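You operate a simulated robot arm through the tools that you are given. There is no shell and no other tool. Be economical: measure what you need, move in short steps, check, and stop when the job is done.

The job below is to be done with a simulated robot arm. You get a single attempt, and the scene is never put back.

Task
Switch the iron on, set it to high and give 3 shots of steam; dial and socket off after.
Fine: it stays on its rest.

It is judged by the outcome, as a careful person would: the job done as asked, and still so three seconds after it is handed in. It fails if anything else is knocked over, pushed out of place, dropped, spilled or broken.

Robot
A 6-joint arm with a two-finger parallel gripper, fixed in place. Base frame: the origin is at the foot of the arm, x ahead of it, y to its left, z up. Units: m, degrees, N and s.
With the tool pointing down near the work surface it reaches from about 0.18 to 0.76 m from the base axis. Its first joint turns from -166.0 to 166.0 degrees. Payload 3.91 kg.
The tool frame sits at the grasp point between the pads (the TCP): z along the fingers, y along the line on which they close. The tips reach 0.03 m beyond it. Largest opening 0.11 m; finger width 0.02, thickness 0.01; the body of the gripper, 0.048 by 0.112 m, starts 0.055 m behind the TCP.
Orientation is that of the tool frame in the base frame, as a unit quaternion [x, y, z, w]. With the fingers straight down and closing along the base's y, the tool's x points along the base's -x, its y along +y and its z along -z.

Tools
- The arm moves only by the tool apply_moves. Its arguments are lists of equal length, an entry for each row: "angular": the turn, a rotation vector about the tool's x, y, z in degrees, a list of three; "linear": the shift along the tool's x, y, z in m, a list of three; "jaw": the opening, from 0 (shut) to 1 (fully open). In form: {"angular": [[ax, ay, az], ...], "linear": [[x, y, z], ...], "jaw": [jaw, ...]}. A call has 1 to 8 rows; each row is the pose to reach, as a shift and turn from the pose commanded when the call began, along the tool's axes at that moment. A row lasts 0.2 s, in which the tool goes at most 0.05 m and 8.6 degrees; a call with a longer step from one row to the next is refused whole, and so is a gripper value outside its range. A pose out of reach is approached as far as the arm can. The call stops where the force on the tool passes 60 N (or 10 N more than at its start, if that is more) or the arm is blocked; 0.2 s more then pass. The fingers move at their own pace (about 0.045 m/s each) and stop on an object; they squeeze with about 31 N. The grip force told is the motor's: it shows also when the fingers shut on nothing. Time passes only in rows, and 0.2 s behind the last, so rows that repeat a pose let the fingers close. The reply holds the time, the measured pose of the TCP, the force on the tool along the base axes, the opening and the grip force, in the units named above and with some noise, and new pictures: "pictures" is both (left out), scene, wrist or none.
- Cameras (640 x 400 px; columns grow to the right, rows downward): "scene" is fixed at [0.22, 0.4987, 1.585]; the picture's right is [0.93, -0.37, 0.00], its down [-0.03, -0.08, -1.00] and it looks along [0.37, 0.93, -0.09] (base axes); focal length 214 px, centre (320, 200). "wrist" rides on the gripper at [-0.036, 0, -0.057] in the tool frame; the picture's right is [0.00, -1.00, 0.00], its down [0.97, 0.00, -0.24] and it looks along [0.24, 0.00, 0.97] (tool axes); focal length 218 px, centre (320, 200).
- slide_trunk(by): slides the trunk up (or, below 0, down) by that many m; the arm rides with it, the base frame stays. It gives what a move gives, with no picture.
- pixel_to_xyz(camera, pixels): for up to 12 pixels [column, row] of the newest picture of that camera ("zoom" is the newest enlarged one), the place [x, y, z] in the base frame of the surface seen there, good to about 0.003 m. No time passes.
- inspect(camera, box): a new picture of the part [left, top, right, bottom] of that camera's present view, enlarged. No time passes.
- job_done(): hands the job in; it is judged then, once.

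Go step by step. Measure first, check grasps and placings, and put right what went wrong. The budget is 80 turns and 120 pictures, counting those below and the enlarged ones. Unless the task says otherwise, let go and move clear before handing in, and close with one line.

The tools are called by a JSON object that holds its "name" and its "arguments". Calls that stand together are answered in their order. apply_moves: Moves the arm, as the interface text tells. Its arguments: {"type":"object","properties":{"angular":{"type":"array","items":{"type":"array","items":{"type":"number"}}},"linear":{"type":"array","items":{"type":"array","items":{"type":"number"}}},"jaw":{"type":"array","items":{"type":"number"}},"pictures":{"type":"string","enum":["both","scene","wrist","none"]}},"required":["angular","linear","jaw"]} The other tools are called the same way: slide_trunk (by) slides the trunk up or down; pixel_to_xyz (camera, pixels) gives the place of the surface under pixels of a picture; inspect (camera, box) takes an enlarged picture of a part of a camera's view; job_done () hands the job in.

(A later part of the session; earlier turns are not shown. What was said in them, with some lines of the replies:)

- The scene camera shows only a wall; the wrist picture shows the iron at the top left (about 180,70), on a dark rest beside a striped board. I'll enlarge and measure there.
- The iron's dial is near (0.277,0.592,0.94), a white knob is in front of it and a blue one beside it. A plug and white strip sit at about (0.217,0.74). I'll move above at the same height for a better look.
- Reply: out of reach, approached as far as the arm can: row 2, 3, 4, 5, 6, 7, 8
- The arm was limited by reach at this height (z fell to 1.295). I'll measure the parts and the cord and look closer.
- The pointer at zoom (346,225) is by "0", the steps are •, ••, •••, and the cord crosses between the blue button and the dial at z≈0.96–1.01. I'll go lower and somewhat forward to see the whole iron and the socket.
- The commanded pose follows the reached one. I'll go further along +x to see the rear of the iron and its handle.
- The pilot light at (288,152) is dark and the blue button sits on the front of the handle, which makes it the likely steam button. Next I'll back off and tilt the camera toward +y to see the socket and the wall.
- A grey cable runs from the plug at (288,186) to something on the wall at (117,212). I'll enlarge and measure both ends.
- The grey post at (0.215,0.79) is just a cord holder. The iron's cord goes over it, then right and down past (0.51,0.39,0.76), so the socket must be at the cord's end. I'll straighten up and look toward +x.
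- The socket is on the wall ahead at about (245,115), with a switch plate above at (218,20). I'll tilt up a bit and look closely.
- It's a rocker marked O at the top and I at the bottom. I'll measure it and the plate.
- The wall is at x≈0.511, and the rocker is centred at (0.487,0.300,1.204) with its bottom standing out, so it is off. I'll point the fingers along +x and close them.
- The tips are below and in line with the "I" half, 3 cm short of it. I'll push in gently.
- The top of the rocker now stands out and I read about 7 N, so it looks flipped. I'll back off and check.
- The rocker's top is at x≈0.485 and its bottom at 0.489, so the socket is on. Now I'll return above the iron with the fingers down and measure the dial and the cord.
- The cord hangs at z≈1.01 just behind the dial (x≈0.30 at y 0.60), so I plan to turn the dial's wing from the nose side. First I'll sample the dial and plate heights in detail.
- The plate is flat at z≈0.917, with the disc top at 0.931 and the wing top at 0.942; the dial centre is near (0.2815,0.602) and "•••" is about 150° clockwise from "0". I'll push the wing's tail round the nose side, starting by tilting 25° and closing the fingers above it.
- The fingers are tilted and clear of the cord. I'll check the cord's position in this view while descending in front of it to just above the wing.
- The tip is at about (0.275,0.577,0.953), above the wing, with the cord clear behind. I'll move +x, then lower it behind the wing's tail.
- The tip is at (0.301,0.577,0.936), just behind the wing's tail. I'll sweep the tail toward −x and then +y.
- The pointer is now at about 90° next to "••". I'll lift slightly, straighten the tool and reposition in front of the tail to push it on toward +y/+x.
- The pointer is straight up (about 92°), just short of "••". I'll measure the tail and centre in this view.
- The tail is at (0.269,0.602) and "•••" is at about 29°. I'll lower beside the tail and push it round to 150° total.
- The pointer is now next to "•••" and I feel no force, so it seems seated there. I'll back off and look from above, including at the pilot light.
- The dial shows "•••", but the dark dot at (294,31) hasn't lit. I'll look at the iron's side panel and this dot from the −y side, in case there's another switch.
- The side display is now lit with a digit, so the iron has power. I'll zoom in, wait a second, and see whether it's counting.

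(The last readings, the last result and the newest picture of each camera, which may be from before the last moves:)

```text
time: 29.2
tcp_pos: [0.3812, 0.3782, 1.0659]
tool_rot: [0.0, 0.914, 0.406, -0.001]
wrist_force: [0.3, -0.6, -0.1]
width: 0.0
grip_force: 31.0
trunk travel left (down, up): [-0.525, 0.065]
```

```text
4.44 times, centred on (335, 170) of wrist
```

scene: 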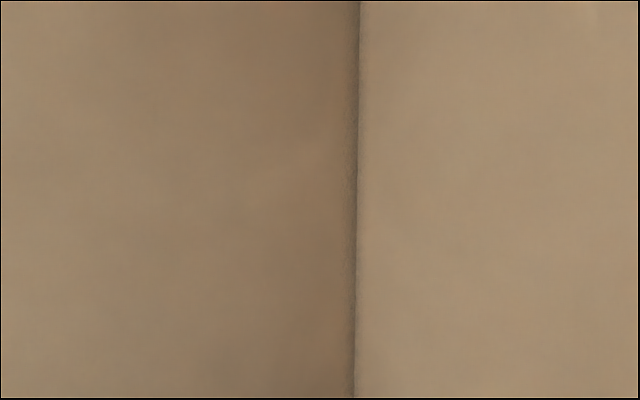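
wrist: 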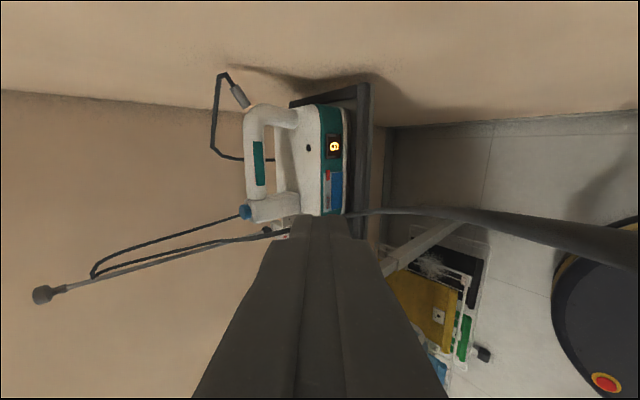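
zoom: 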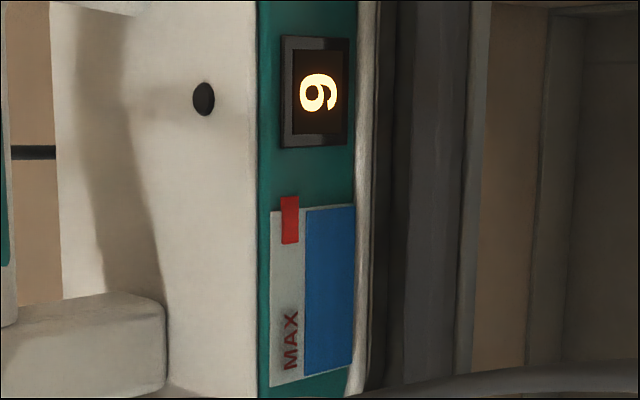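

The display reads "9" (text runs along +x). I'll wait a few seconds to see if anything changes before pressing for steam.

{"name": "apply_moves", "arguments": {"angular": [[0, 0, 0], [0, 0, 0], [0, 0, 0], [0, 0, 0], [0, 0, 0], [0, 0, 0], [0, 0, 0], [0, 0, 0]], "linear": [[0, 0, 0], [0, 0, 0], [0, 0, 0], [0, 0, 0], [0, 0, 0], [0, 0, 0], [0, 0, 0], [0, 0, 0]], "jaw": [0, 0, 0, 0, 0, 0, 0, 0], "pictures": "none"}}

{"name": "apply_moves", "arguments": {"angular": [[0, 0, 0], [0, 0, 0], [0, 0, 0], [0, 0, 0], [0, 0, 0], [0, 0, 0], [0, 0, 0], [0, 0, 0]], "linear": [[0, 0, 0], [0, 0, 0], [0, 0, 0], [0, 0, 0], [0, 0, 0], [0, 0, 0], [0, 0, 0], [0, 0, 0]], "jaw": [0, 0, 0, 0, 0, 0, 0, 0], "pictures": "none"}}

{"name": "inspect", "arguments": {"camera": "wrist", "box": [230, 90, 370, 215]}}

{"name": "pixel_to_xyz", "arguments": {"camera": "wrist", "pixels": [[244, 212], [268, 209], [280, 205], [262, 200], [255, 150]]}}

```text
time: 31.0
tcp_pos: [0.3805, 0.3774, 1.0675]
tool_rot: [0.0, 0.914, 0.407, -0.001]
wrist_force: [1.0, 0.0, 0.0]
width: 0.0
grip_force: 30.5
trunk travel left (down, up): [-0.525, 0.065]
```

```text
time: 32.8
tcp_pos: [0.38, 0.3782, 1.067]
tool_rot: [0.001, 0.914, 0.407, -0.001]
wrist_force: [0.0, 1.2, 0.5]
width: 0.0003
grip_force: 30.6
trunk travel left (down, up): [-0.525, 0.065]
```

```text
3.20 times, centred on (300, 152) of wrist
```

zoom: 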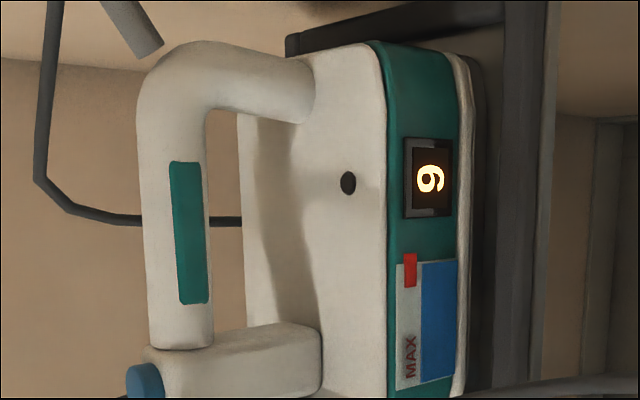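

```text
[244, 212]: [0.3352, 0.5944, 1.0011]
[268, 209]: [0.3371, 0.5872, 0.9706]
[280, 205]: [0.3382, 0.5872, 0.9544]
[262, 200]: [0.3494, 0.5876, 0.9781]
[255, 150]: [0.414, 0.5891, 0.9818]
```

The display stays at "9" and nothing else changes, so it is probably the shot counter. I'll go vertical above the blue button (0.335,0.600, top at 1.000).

{"name": "apply_moves", "arguments": {"angular": [[8, 0, 0], [16, 0, 0], [24, 0, 0], [32, 0, 0], [40, 0, 0], [47.9, 0, 0], [47.9, 0, 0]], "linear": [[0.0075, 0.0214, 0.008], [0.015, 0.0428, 0.016], [0.0225, 0.0642, 0.024], [0.03, 0.0856, 0.032], [0.0375, 0.107, 0.04], [0.045, 0.1284, 0.0485], [0.045, 0.1284, 0.0485]], "jaw": [0, 0, 0, 0, 0, 0, 0], "pictures": "none"}}

{"name": "apply_moves", "arguments": {"angular": [[0, 0, 0], [0, 0, 0], [0, 0, 0], [0, 0, 0]], "linear": [[0, 0.04, 0], [0, 0.08, 0.02], [0, 0.1, 0.04], [0, 0.1, 0.06]], "jaw": [0, 0, 0, 0], "pictures": "wrist"}}

```text
time: 34.4
tcp_pos: [0.3362, 0.4987, 1.1303]
tool_rot: [0.0, 1.0, 0.0, 0.0]
wrist_force: [-0.6, 0.7, 0.6]
width: 0.0001
grip_force: 31.0
trunk travel left (down, up): [-0.525, 0.065]
```

```text
time: 35.4
tcp_pos: [0.3361, 0.5996, 1.0702]
tool_rot: [0.0, 1.0, 0.001, -0.001]
wrist_force: [-0.6, 0.3, 0.7]
width: 0.0002
grip_force: 30.9
trunk travel left (down, up): [-0.525, 0.065]
```

wrist: 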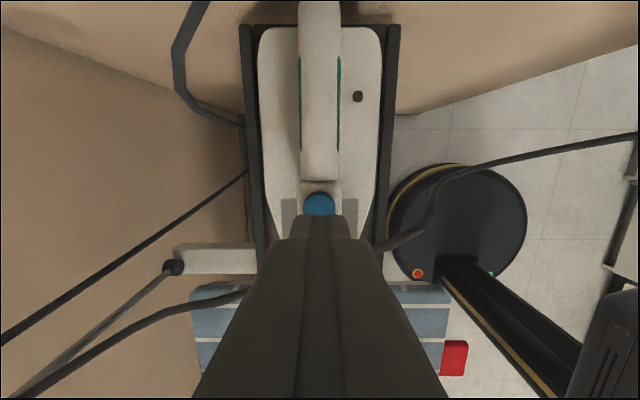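

The tip is right above the blue button. I'll press down gently about 4 mm, release, and read the result.

{"name": "apply_moves", "arguments": {"angular": [[0, 0, 0], [0, 0, 0], [0, 0, 0], [0, 0, 0]], "linear": [[0, 0, 0.02], [0, 0, 0.036], [0, 0, 0.041], [0, 0, 0.044]], "jaw": [0, 0, 0, 0], "pictures": "wrist"}}

```text
time: 36.4
tcp_pos: [0.3369, 0.5993, 1.0261]
tool_rot: [0.0, 1.0, 0.001, -0.001]
wrist_force: [0.5, -0.9, 4.1]
width: 0.0002
grip_force: 31.3
trunk travel left (down, up): [-0.525, 0.065]
```

wrist: 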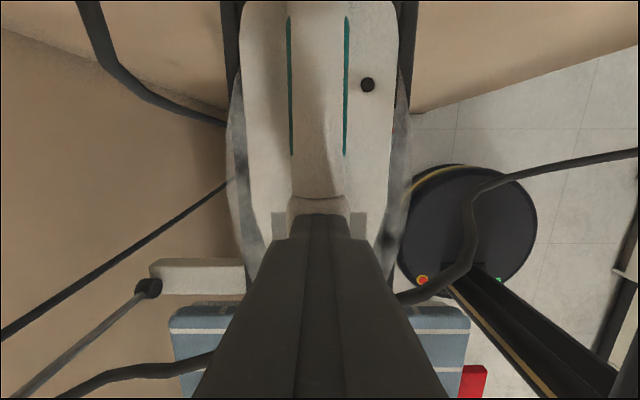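

Steam is visible round the sole (grey plumes at x≈240 and 395), so a shot is being given. I'll release now.

{"name": "apply_moves", "arguments": {"angular": [[0, 0, 0], [0, 0, 0], [0, 0, 0], [0, 0, 0]], "linear": [[0, 0, -0.012], [0, 0, -0.014], [0, 0, -0.014], [0, 0, -0.014]], "jaw": [0, 0, 0, 0], "pictures": "wrist"}}

```text
time: 37.4
tcp_pos: [0.337, 0.5993, 1.0394]
tool_rot: [0.0, 1.0, 0.001, -0.001]
wrist_force: [0.2, 0.1, -0.6]
width: 0.0
grip_force: 30.7
trunk travel left (down, up): [-0.525, 0.065]
```

wrist: 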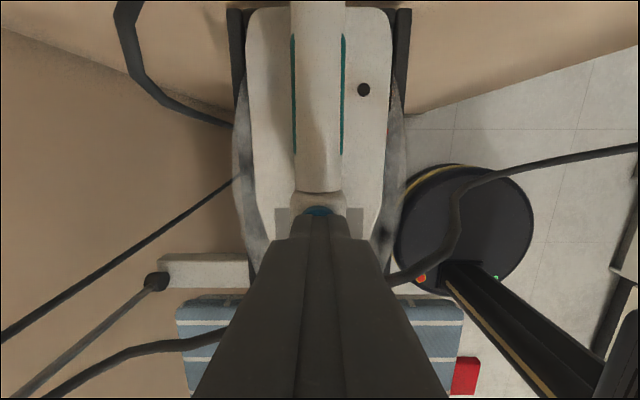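

The steam lingers but I've let go. I'll check the display from the side to see how it counts.

{"name": "apply_moves", "arguments": {"angular": [[0, 0, 0], [-6, 0, 0], [-14, 0, 0], [-22, 0, 0], [-30, 0, 0], [-38, 0, 0], [-46, 0, 0], [-48, 0, 0]], "linear": [[0, 0, -0.045], [0, -0.04, -0.06], [-0.01, -0.08, -0.06], [-0.02, -0.12, -0.06], [-0.03, -0.16, -0.05], [-0.04, -0.2, -0.04], [-0.044, -0.221, -0.03], [-0.044, -0.221, -0.028]], "jaw": [0, 0, 0, 0, 0, 0, 0, 0], "pictures": "wrist"}}

{"name": "inspect", "arguments": {"camera": "wrist", "box": [230, 90, 370, 215]}}

```text
time: 39.2
tcp_pos: [0.3824, 0.3786, 1.0675]
tool_rot: [0.001, 0.913, 0.407, 0.0]
wrist_force: [-0.4, -0.2, 0.5]
width: 0.0
grip_force: 31.5
trunk travel left (down, up): [-0.525, 0.065]
```

wrist: 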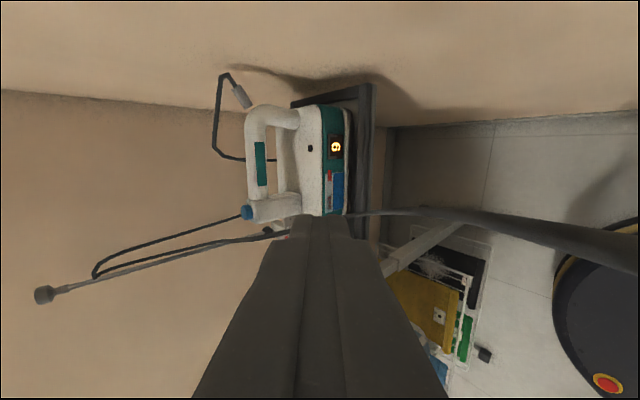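

```text
3.20 times, centred on (300, 152) of wrist
```

zoom: 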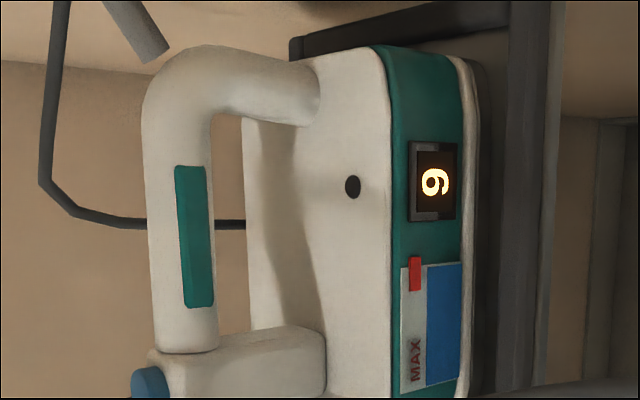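

The display still reads "9", so it isn't a shot count; the steam plume, now gone, is the sign of each shot. I'll return for shot two.

{"name": "apply_moves", "arguments": {"angular": [[8, 0, 0], [16, 0, 0], [24, 0, 0], [32, 0, 0], [40, 0, 0], [48, 0, 0], [48, 0, 0]], "linear": [[0.0075, 0.0214, 0.008], [0.015, 0.0428, 0.016], [0.0225, 0.0642, 0.024], [0.03, 0.0856, 0.032], [0.0375, 0.107, 0.04], [0.045, 0.1284, 0.0485], [0.045, 0.1284, 0.0485]], "jaw": [0, 0, 0, 0, 0, 0, 0], "pictures": "none"}}

{"name": "apply_moves", "arguments": {"angular": [[0, 0, 0], [0, 0, 0], [0, 0, 0], [0, 0, 0], [0, 0, 0]], "linear": [[0, 0.04, 0], [0, 0.08, 0.02], [0, 0.1, 0.04], [0, 0.1, 0.08], [0, 0.1, 0.088]], "jaw": [0, 0, 0, 0, 0], "pictures": "wrist"}}

```text
time: 40.8
tcp_pos: [0.3389, 0.5012, 1.1309]
tool_rot: [0.001, 1.0, 0.0, 0.0]
wrist_force: [0.1, -0.1, -0.3]
width: 0.0
grip_force: 31.3
trunk travel left (down, up): [-0.525, 0.065]
```

```text
time: 42.0
tcp_pos: [0.3369, 0.6007, 1.0425]
tool_rot: [0.0, 1.0, 0.001, 0.0]
wrist_force: [0.1, -0.4, 0.0]
width: 0.0
grip_force: 31.4
trunk travel left (down, up): [-0.525, 0.065]
```

wrist: 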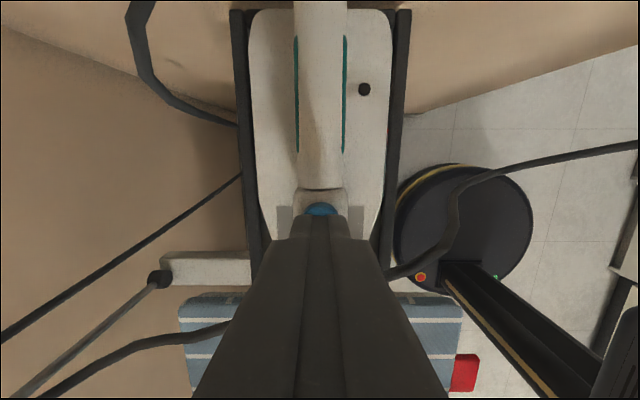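

No steam is showing now and the tip is above the button. Second press, then release.

{"name": "apply_moves", "arguments": {"angular": [[0, 0, 0], [0, 0, 0], [0, 0, 0], [0, 0, 0]], "linear": [[0, 0, 0.009], [0, 0, 0.0135], [0, 0, 0.0168], [0, 0, 0.0168]], "jaw": [0, 0, 0, 0], "pictures": "wrist"}}

{"name": "apply_moves", "arguments": {"angular": [[0, 0, 0], [0, 0, 0], [0, 0, 0], [0, 0, 0], [0, 0, 0], [0, 0, 0], [0, 0, 0], [0, 0, 0]], "linear": [[0, 0, -0.01], [0, 0, -0.016], [0, 0, -0.016], [0, 0, -0.016], [0, 0, -0.016], [0, 0, -0.016], [0, 0, -0.016], [0, 0, -0.016]], "jaw": [0, 0, 0, 0, 0, 0, 0, 0], "pictures": "wrist"}}

```text
time: 43.0
tcp_pos: [0.3368, 0.601, 1.0266]
tool_rot: [0.0, 1.0, 0.002, -0.001]
wrist_force: [1.8, 0.5, 3.1]
width: 0.0001
grip_force: 31.6
trunk travel left (down, up): [-0.525, 0.065]
```

wrist: 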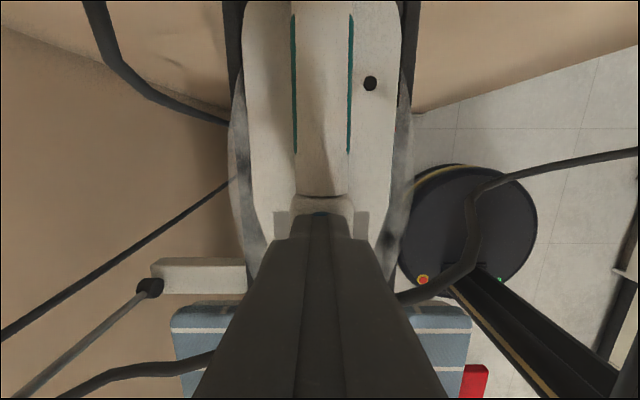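

```text
time: 44.8
tcp_pos: [0.3354, 0.6016, 1.0419]
tool_rot: [0.0, 1.0, 0.001, -0.002]
wrist_force: [-0.3, -1.0, -0.4]
width: 0.0
grip_force: 31.2
trunk travel left (down, up): [-0.525, 0.065]
```

wrist: 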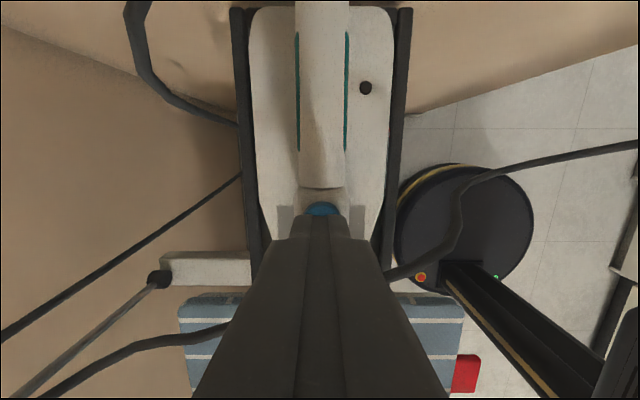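

The second shot showed its plume and then cleared after release. Third press and release now.

{"name": "apply_moves", "arguments": {"angular": [[0, 0, 0], [0, 0, 0], [0, 0, 0], [0, 0, 0]], "linear": [[0, 0, 0.009], [0, 0, 0.0135], [0, 0, 0.0164], [0, 0, 0.0164]], "jaw": [0, 0, 0, 0], "pictures": "wrist"}}

{"name": "apply_moves", "arguments": {"angular": [[0, 0, 0], [0, 0, 0], [0, 0, 0], [0, 0, 0], [0, 0, 0], [0, 0, 0], [0, 0, 0]], "linear": [[0, 0, -0.01], [0, 0, -0.03], [0, 0, -0.06], [0, 0, -0.09], [0, -0.03, -0.1], [0, -0.06, -0.1], [0, -0.1, -0.1]], "jaw": [0, 0, 0, 0, 0, 0, 0], "pictures": "wrist"}}

```text
time: 45.8
tcp_pos: [0.3367, 0.6008, 1.026]
tool_rot: [-0.001, 1.0, 0.002, -0.001]
wrist_force: [1.8, 0.8, 3.4]
width: 0.0001
grip_force: 31.4
trunk travel left (down, up): [-0.525, 0.065]
```

wrist: 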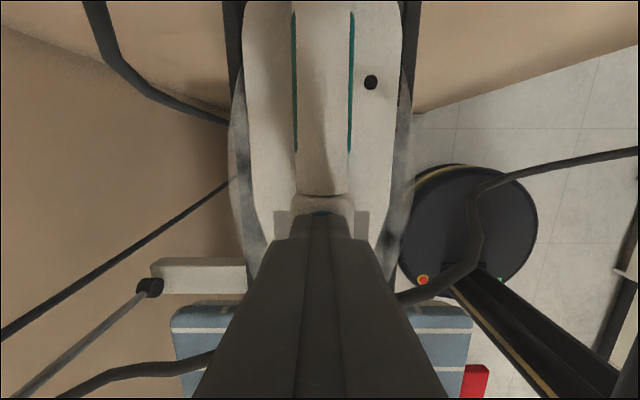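

```text
time: 47.4
tcp_pos: [0.3349, 0.5005, 1.1256]
tool_rot: [0.0, 1.0, 0.001, -0.001]
wrist_force: [-0.5, -0.4, 0.0]
width: 0.0001
grip_force: 31.0
out of reach, approached as far as the arm can: row 4
trunk travel left (down, up): [-0.525, 0.065]
```

wrist: 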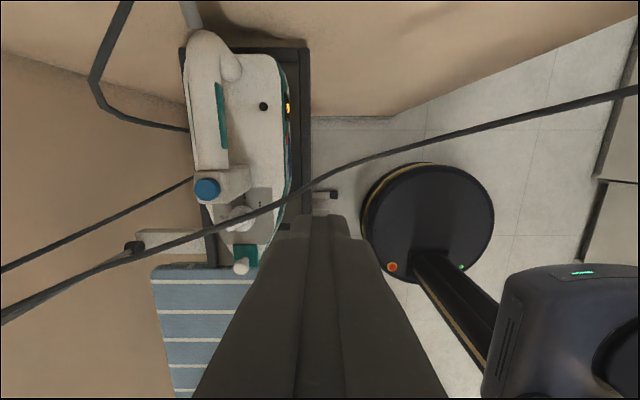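

Three separate shots are given. Now I'll turn the dial back, pushing the pointer end from the −y side first; I'll tilt 12° and come down in front of the cord.

{"name": "apply_moves", "arguments": {"angular": [[0, -4, 0], [0, -8, 0], [0, -12, 0], [0, -12, 0], [0, -12, 0], [0, -12, 0]], "linear": [[0.035, 0.02, 0], [0.0665, 0.05, 0], [0.0665, 0.0715, 0.03], [0.0665, 0.0715, 0.07], [0.0665, 0.0715, 0.11], [0.0665, 0.0715, 0.131]], "jaw": [0, 0, 0, 0, 0, 0], "pictures": "wrist"}}

{"name": "inspect", "arguments": {"camera": "wrist", "box": [200, 90, 380, 260]}}

```text
time: 48.8
tcp_pos: [0.2704, 0.5724, 0.9931]
tool_rot: [0.0, 0.995, 0.002, 0.104]
wrist_force: [-0.6, 0.0, 0.8]
width: 0.0
grip_force: 31.3
trunk travel left (down, up): [-0.525, 0.065]
```

wrist: 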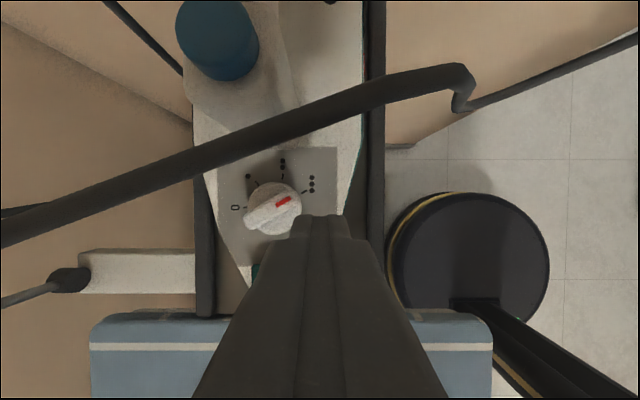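

```text
2.35 times, centred on (290, 175) of wrist
```

zoom: 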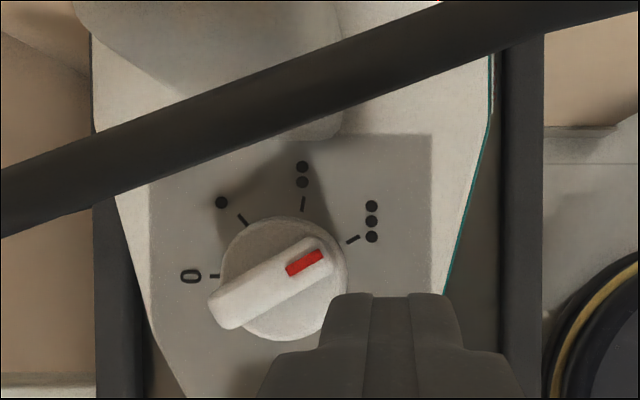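

The pointer is clearly on "•••" and the tip is at (0.277,0.572,0.964). I'll lower beside the pointer end and push it back toward +x/+y.

{"name": "apply_moves", "arguments": {"angular": [[0, 0, 0], [0, 0, 0], [0, 0, 0], [0, 0, 0], [0, 0, 0], [0, 0, 0], [0, 0, 0]], "linear": [[0.0085, -0.0014, 0.015], [0.0085, -0.0014, 0.0258], [0.0076, 0.0062, 0.026], [0.0045, 0.0075, 0.0267], [0.0014, 0.0088, 0.0273], [-0.0026, 0.0141, 0.0281], [-0.0026, 0.0171, 0.0281]], "jaw": [0, 0, 0, 0, 0, 0, 0], "pictures": "wrist"}}

{"name": "inspect", "arguments": {"camera": "wrist", "box": [200, 90, 380, 260]}}

```text
time: 50.4
tcp_pos: [0.2784, 0.5883, 0.9672]
tool_rot: [0.0, 0.994, 0.001, 0.105]
wrist_force: [-1.2, -5.0, 1.6]
width: 0.0
grip_force: 31.3
trunk travel left (down, up): [-0.525, 0.065]
```

wrist: 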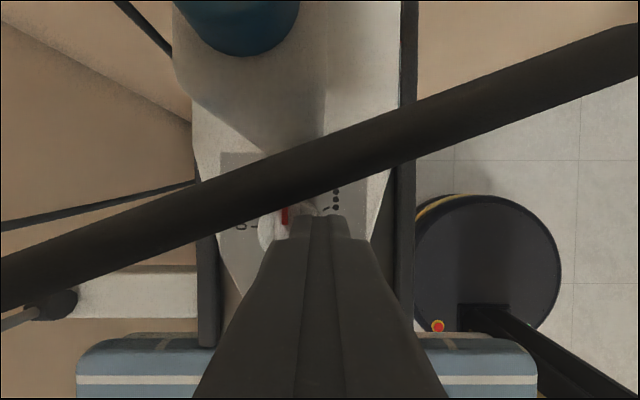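

```text
2.35 times, centred on (290, 175) of wrist
```

zoom: 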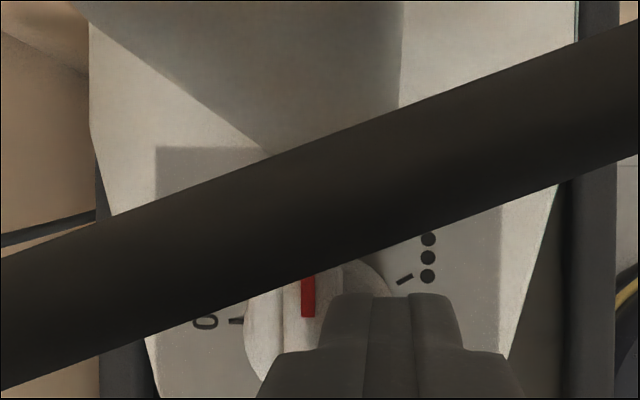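

The pointer is back to about 90°. I'll lift over the wing to the other side of the tail.

{"name": "apply_moves", "arguments": {"angular": [[0, 0, 0], [0, 0, 0], [0, 0, 0], [0, 0, 0], [0, 0, 0]], "linear": [[0.002, -0.006, 0], [-0.0001, -0.006, -0.0245], [0.02, 0.005, -0.0288], [0.02, 0.025, -0.0288], [0.02, 0.0377, -0.0288]], "jaw": [0, 0, 0, 0, 0], "pictures": "wrist"}}

{"name": "inspect", "arguments": {"camera": "wrist", "box": [250, 90, 430, 260]}}

```text
time: 51.6
tcp_pos: [0.2529, 0.6265, 0.9912]
tool_rot: [0.0, 0.995, 0.002, 0.103]
wrist_force: [0.0, -0.2, 0.0]
width: 0.0001
grip_force: 30.6
trunk travel left (down, up): [-0.525, 0.065]
```

wrist: 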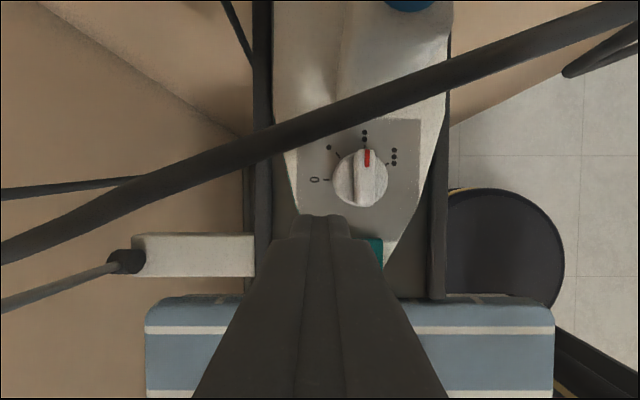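

```text
2.35 times, centred on (340, 175) of wrist
```

zoom: 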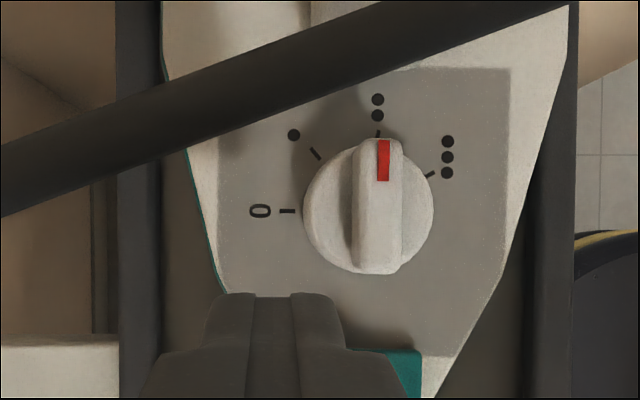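

The pointer is at 90° and the tip is clear, left of the tail. I'll lower and sweep the tail to −y/+x to bring the pointer to "0".

{"name": "apply_moves", "arguments": {"angular": [[0, 0, 0], [0, 0, 0], [0, 0, 0], [0, 0, 0], [0, 0, 0], [0, 0, 0], [0, 0, 0]], "linear": [[0.0044, 0, 0.015], [0.0044, 0, 0.0256], [0.0034, -0.01, 0.0258], [0.0034, -0.0162, 0.0258], [0.0014, -0.022, 0.0263], [-0.0033, -0.026, 0.0273], [-0.0045, -0.026, 0.0276]], "jaw": [0, 0, 0, 0, 0, 0, 0], "pictures": "wrist"}}

{"name": "inspect", "arguments": {"camera": "wrist", "box": [230, 90, 410, 260]}}

```text
time: 53.2
tcp_pos: [0.2618, 0.6011, 0.9659]
tool_rot: [0.0, 0.995, 0.001, 0.104]
wrist_force: [-7.4, -1.4, 1.6]
width: 0.0003
grip_force: 31.3
trunk travel left (down, up): [-0.525, 0.065]
```

wrist: 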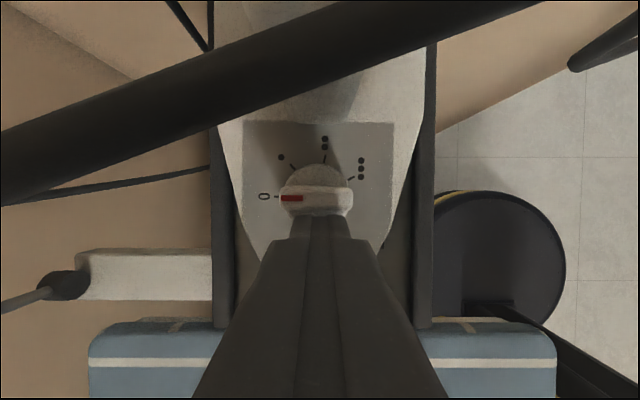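

```text
2.35 times, centred on (320, 175) of wrist
```

zoom: 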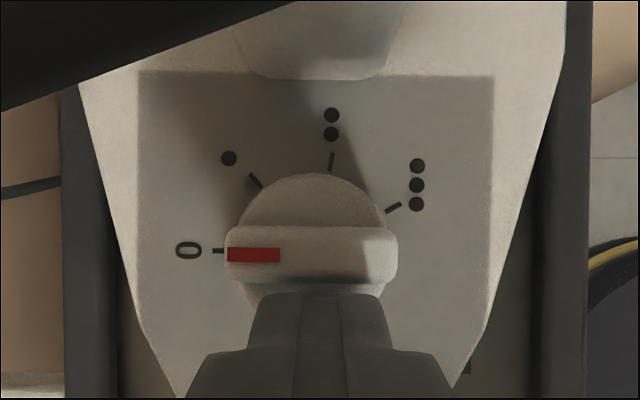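

The pointer is exactly on "0". I'll back off, rise, and check from above.

{"name": "apply_moves", "arguments": {"angular": [[0, 0, 0], [0, 0, 0], [0, 0, 0], [0, 4, 0], [0, 8, 0], [0, 12, 0]], "linear": [[0.007, 0, -0.001], [0.002, 0, -0.03], [-0.007, -0.01, -0.07], [-0.015, -0.03, -0.11], [-0.022, -0.06, -0.14], [-0.025, -0.1, -0.155]], "jaw": [0, 0, 0, 0, 0, 0], "pictures": "wrist"}}

{"name": "inspect", "arguments": {"camera": "wrist", "box": [140, 0, 320, 220]}}

```text
time: 54.6
tcp_pos: [0.2554, 0.5014, 1.1232]
tool_rot: [-0.001, 1.0, 0.001, -0.001]
wrist_force: [-0.3, 0.1, -0.3]
width: 0.0002
grip_force: 31.0
trunk travel left (down, up): [-0.525, 0.065]
```

wrist: 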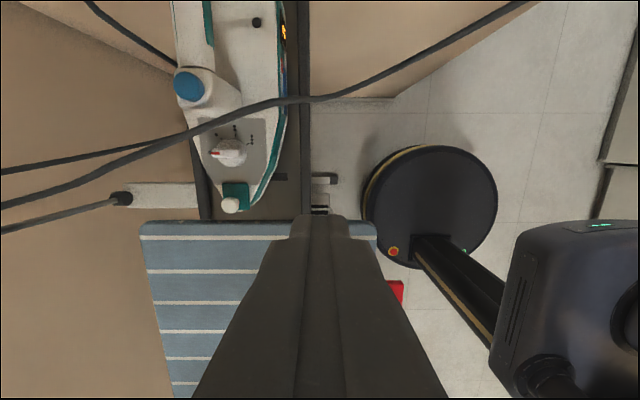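

```text
1.82 times, centred on (230, 110) of wrist
```

zoom: 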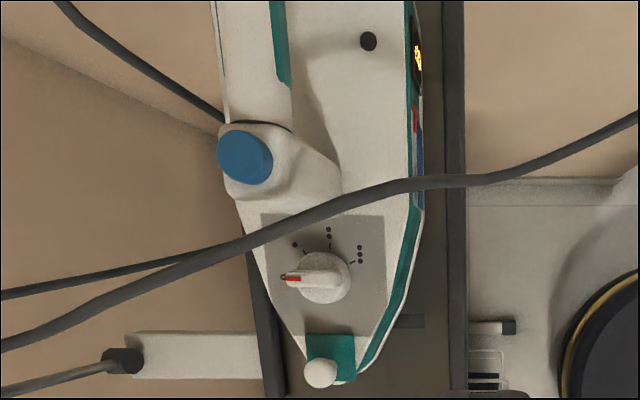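

The dial is on "0". The display at (284,32) is still lit, so I'll look at it from the side before cutting the socket, in case it says something about the shots.

{"name": "apply_moves", "arguments": {"angular": [[-8, 0, 0], [-16, 0, 0], [-24, 0, 0], [-32, 0, 0], [-40, 0, 0], [-48, 0, 0]], "linear": [[-0.02, -0.02, 0], [-0.04, -0.04, 0], [-0.06, -0.06, 0.02], [-0.08, -0.08, 0.04], [-0.1, -0.1, 0.05], [-0.126, -0.123, 0.056]], "jaw": [0, 0, 0, 0, 0, 0], "pictures": "none"}}

{"name": "inspect", "arguments": {"camera": "wrist", "box": [300, 110, 370, 215]}}

```text
time: 56.0
tcp_pos: [0.3811, 0.3793, 1.0677]
tool_rot: [0.002, 0.913, 0.408, 0.0]
wrist_force: [-0.7, 0.4, -0.4]
width: 0.0
grip_force: 31.1
trunk travel left (down, up): [-0.525, 0.065]
```

```text
3.81 times, centred on (335, 162) of wrist
```

zoom: 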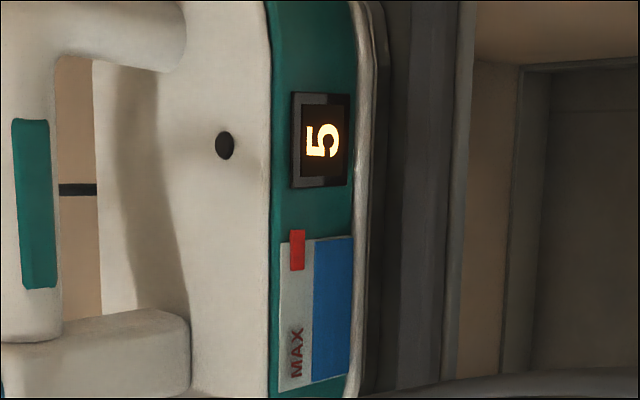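

It now reads "5" rather than "9". I suspect a heat reading that falls with the dial off, so I'll wait a moment and look again.

{"name": "apply_moves", "arguments": {"angular": [[0, 0, 0], [0, 0, 0], [0, 0, 0], [0, 0, 0], [0, 0, 0]], "linear": [[0, 0, 0], [0, 0, 0], [0, 0, 0], [0, 0, 0], [0, 0, 0]], "jaw": [0, 0, 0, 0, 0], "pictures": "none"}}

{"name": "inspect", "arguments": {"camera": "wrist", "box": [300, 110, 370, 215]}}

```text
time: 57.2
tcp_pos: [0.3805, 0.3795, 1.0662]
tool_rot: [-0.001, 0.913, 0.408, -0.001]
wrist_force: [-0.5, -0.2, -0.4]
width: 0.0003
grip_force: 30.7
trunk travel left (down, up): [-0.525, 0.065]
```

```text
3.81 times, centred on (335, 162) of wrist
```

zoom: 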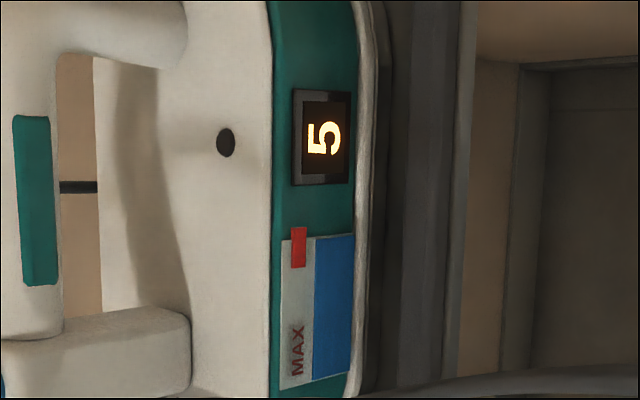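

It still reads "5". I'll wait another couple of seconds to understand it.

{"name": "apply_moves", "arguments": {"angular": [[0, 0, 0], [0, 0, 0], [0, 0, 0], [0, 0, 0], [0, 0, 0], [0, 0, 0], [0, 0, 0], [0, 0, 0]], "linear": [[0, 0, 0], [0, 0, 0], [0, 0, 0], [0, 0, 0], [0, 0, 0], [0, 0, 0], [0, 0, 0], [0, 0, 0]], "jaw": [0, 0, 0, 0, 0, 0, 0, 0], "pictures": "none"}}

{"name": "apply_moves", "arguments": {"angular": [[0, 0, 0], [0, 0, 0], [0, 0, 0], [0, 0, 0], [0, 0, 0], [0, 0, 0], [0, 0, 0], [0, 0, 0]], "linear": [[0, 0, 0], [0, 0, 0], [0, 0, 0], [0, 0, 0], [0, 0, 0], [0, 0, 0], [0, 0, 0], [0, 0, 0]], "jaw": [0, 0, 0, 0, 0, 0, 0, 0], "pictures": "none"}}

{"name": "inspect", "arguments": {"camera": "wrist", "box": [300, 110, 370, 215]}}

```text
time: 59.0
tcp_pos: [0.3802, 0.3799, 1.0668]
tool_rot: [0.0, 0.913, 0.408, -0.001]
wrist_force: [-0.6, -0.3, -0.7]
width: 0.0003
grip_force: 30.8
trunk travel left (down, up): [-0.525, 0.065]
```

```text
time: 60.8
tcp_pos: [0.3808, 0.3799, 1.0673]
tool_rot: [0.0, 0.913, 0.407, -0.001]
wrist_force: [0.5, 0.2, 0.0]
width: 0.0001
grip_force: 30.6
trunk travel left (down, up): [-0.525, 0.065]
```

```text
3.81 times, centred on (335, 162) of wrist
```

zoom: 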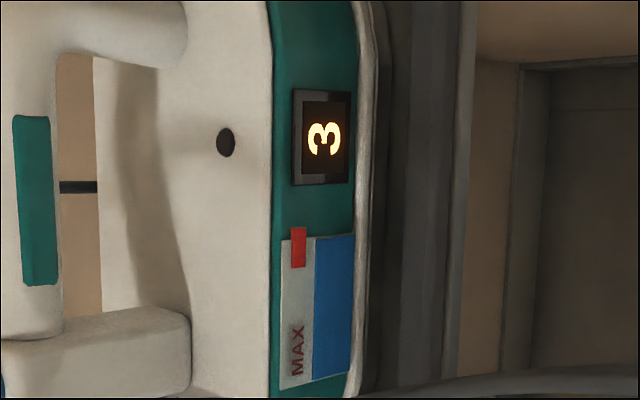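

It has fallen to "3", so it is a heat reading, and the shots were given at full heat. Now for the socket: I'll move back and turn the fingers toward the wall.

{"name": "apply_moves", "arguments": {"angular": [[7, 0, 0], [14, 0, 0], [21, 0, 0], [28, 0, 0], [35, 0, 0], [42, 0, 0], [48.1, 0, 0]], "linear": [[0.021, -0.0045, -0.031], [0.042, -0.009, -0.062], [0.063, -0.0135, -0.093], [0.084, -0.018, -0.123], [0.105, -0.0225, -0.153], [0.126, -0.027, -0.184], [0.146, -0.0312, -0.214]], "jaw": [0, 0, 0, 0, 0, 0, 0], "pictures": "none"}}

{"name": "apply_moves", "arguments": {"angular": [[0, -8, 0], [0, -16, 0], [0, -24, 0], [0, -32, 0], [0, -40, 0], [0, -48, 0], [0, -56, 0], [0, -64, 0]], "linear": [[0, 0, 0], [0, 0, 0], [0, 0, 0], [0, 0, 0], [0, 0, 0], [0, 0, 0], [0, 0, 0], [0, 0, 0]], "jaw": [0, 0, 0, 0, 0, 0, 0, 0], "pictures": "none"}}

{"name": "apply_moves", "arguments": {"angular": [[0, -8, 0], [0, -16, 0], [0, -24, 0], [0, -26, 0], [0, -26, 0]], "linear": [[0, 0, 0], [0, 0, 0], [0, 0, 0], [0, 0, 0], [0, 0, 0]], "jaw": [0, 0, 0, 0, 0], "pictures": "wrist"}}

```text
time: 62.4
tcp_pos: [0.234, 0.1974, 1.185]
tool_rot: [0.001, 1.0, -0.001, 0.0]
wrist_force: [0.2, 1.0, -0.6]
width: 0.0
grip_force: 30.9
trunk travel left (down, up): [-0.525, 0.065]
```

```text
time: 64.2
tcp_pos: [0.235, 0.1974, 1.1856]
tool_rot: [0.0, 0.848, 0.001, 0.53]
wrist_force: [0.8, 0.4, 0.1]
width: 0.0
grip_force: 31.5
trunk travel left (down, up): [-0.525, 0.065]
```

```text
time: 65.4
tcp_pos: [0.236, 0.1978, 1.1859]
tool_rot: [0.0, 0.707, 0.0, 0.707]
wrist_force: [-0.6, -0.2, -0.4]
width: 0.0
grip_force: 31.2
trunk travel left (down, up): [-0.525, 0.065]
```

wrist: 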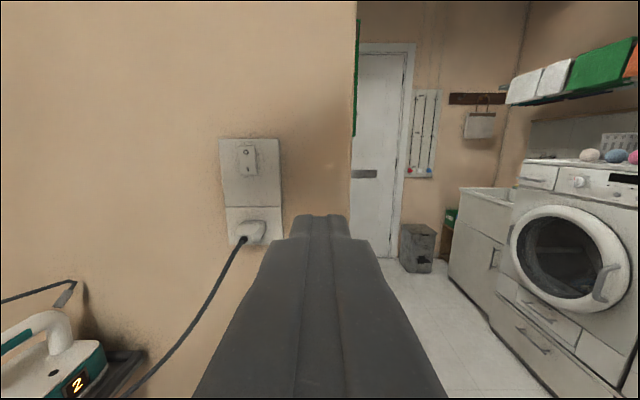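

The fingers face the wall. I'll move up to the "O" half (z≈1.223, y≈0.302), stopping 3 cm short.

{"name": "apply_moves", "arguments": {"angular": [[0, 0, 0], [0, 0, 0], [0, 0, 0], [0, 0, 0], [0, 0, 0], [0, 0, 0]], "linear": [[-0.01, 0.03, 0.03], [-0.02, 0.06, 0.06], [-0.03, 0.09, 0.09], [-0.037, 0.104, 0.13], [-0.037, 0.104, 0.17], [-0.037, 0.104, 0.188]], "jaw": [0, 0, 0, 0, 0, 0], "pictures": "wrist"}}

```text
time: 66.8
tcp_pos: [0.4232, 0.3026, 1.2206]
tool_rot: [0.0, 0.708, 0.0, 0.707]
wrist_force: [-0.4, 0.0, 0.4]
width: 0.0
grip_force: 31.0
trunk travel left (down, up): [-0.525, 0.065]
```

wrist: 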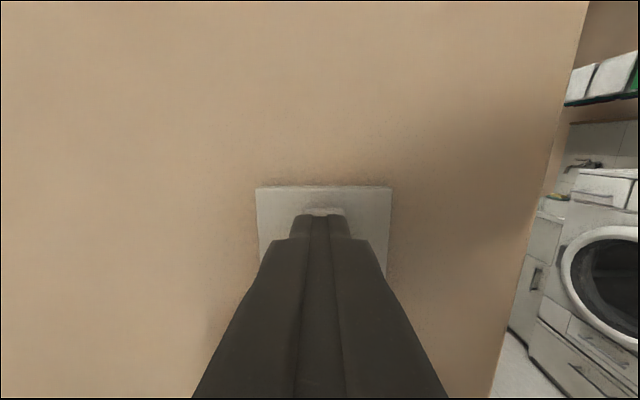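

The tip is in front of the top half of the rocker. I'll press, then back off.

{"name": "apply_moves", "arguments": {"angular": [[0, 0, 0], [0, 0, 0], [0, 0, 0], [0, 0, 0], [0, 0, 0]], "linear": [[-0.002, -0.001, 0.02], [-0.002, -0.001, 0.03], [-0.002, -0.001, 0.034], [-0.002, -0.001, 0.037], [-0.002, -0.001, 0.039]], "jaw": [0, 0, 0, 0, 0], "pictures": "none"}}

{"name": "apply_moves", "arguments": {"angular": [[0, 0, 0], [0, 0, 0], [0, 0, 0], [0, 0, 0]], "linear": [[0, 0, -0.03], [0, 0, -0.07], [0.03, 0, -0.11], [0.06, 0, -0.14]], "jaw": [0, 0, 0, 0], "pictures": "wrist"}}

{"name": "inspect", "arguments": {"camera": "wrist", "box": [260, 100, 380, 220]}}

```text
time: 68.0
tcp_pos: [0.4595, 0.3006, 1.2237]
tool_rot: [-0.001, 0.708, 0.0, 0.706]
wrist_force: [-15.5, -3.2, -4.2]
width: 0.0
grip_force: 31.1
trunk travel left (down, up): [-0.525, 0.065]
```

```text
time: 69.0
tcp_pos: [0.3201, 0.3022, 1.1667]
tool_rot: [0.001, 0.708, -0.001, 0.706]
wrist_force: [0.1, 0.2, 0.7]
width: 0.0
grip_force: 31.0
trunk travel left (down, up): [-0.525, 0.065]
```

wrist: 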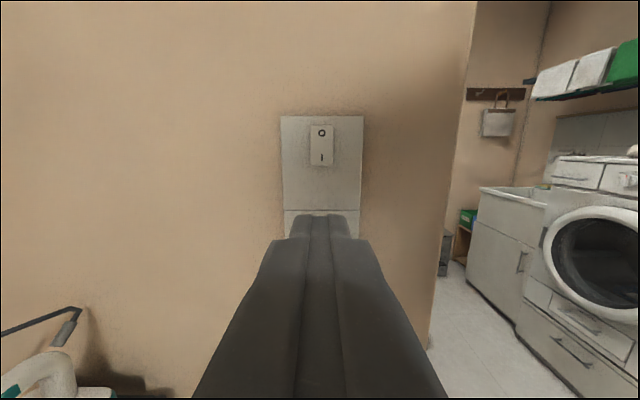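

```text
3.33 times, centred on (320, 160) of wrist
```

zoom: 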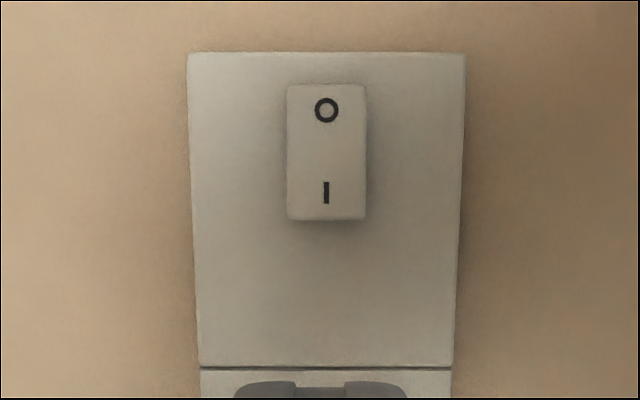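

I'll check the rocker's tilt by depth, and move back to see that the display has gone dark.

{"name": "pixel_to_xyz", "arguments": {"camera": "wrist", "pixels": [[314, 128], [327, 128], [320, 128], [314, 134], [320, 143], [314, 156], [327, 156], [314, 162], [327, 162]]}}

{"name": "apply_moves", "arguments": {"angular": [[0, 6, 0], [0, 12, 0], [0, 18, 0], [0, 24, 0]], "linear": [[0, -0.03, -0.03], [0, -0.06, -0.06], [0, -0.09, -0.08], [0, -0.1, -0.085]], "jaw": [0, 0, 0, 0], "pictures": "wrist"}}

```text
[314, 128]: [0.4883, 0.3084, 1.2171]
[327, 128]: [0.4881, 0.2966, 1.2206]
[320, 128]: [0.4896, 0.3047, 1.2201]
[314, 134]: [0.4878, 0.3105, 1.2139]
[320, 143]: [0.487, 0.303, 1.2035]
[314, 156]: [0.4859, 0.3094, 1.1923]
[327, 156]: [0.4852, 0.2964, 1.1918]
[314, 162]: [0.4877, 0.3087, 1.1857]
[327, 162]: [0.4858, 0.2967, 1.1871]
```

```text
time: 70.0
tcp_pos: [0.2361, 0.2015, 1.1645]
tool_rot: [-0.001, 0.84, 0.0, 0.543]
wrist_force: [0.6, -0.2, -0.3]
width: 0.0
grip_force: 31.7
trunk travel left (down, up): [-0.525, 0.065]
```

wrist: 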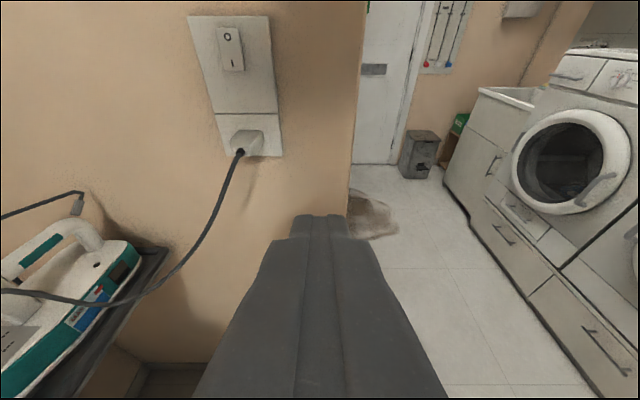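

The rocker's top is in (0.489 against 0.486 at the bottom) and the display at (122,265) is dark, so the socket is off. The dial was seen on "0", the iron is on its rest and the arm is clear, so I'm handing in.

{"name": "job_done", "arguments": {}}

```text
The job is handed in.
```

I switched the iron on at the socket, set the dial to high (•••) and gave 3 shots of steam. Then I turned the dial back to 0 and the socket off; the iron stayed on its rest throughout.
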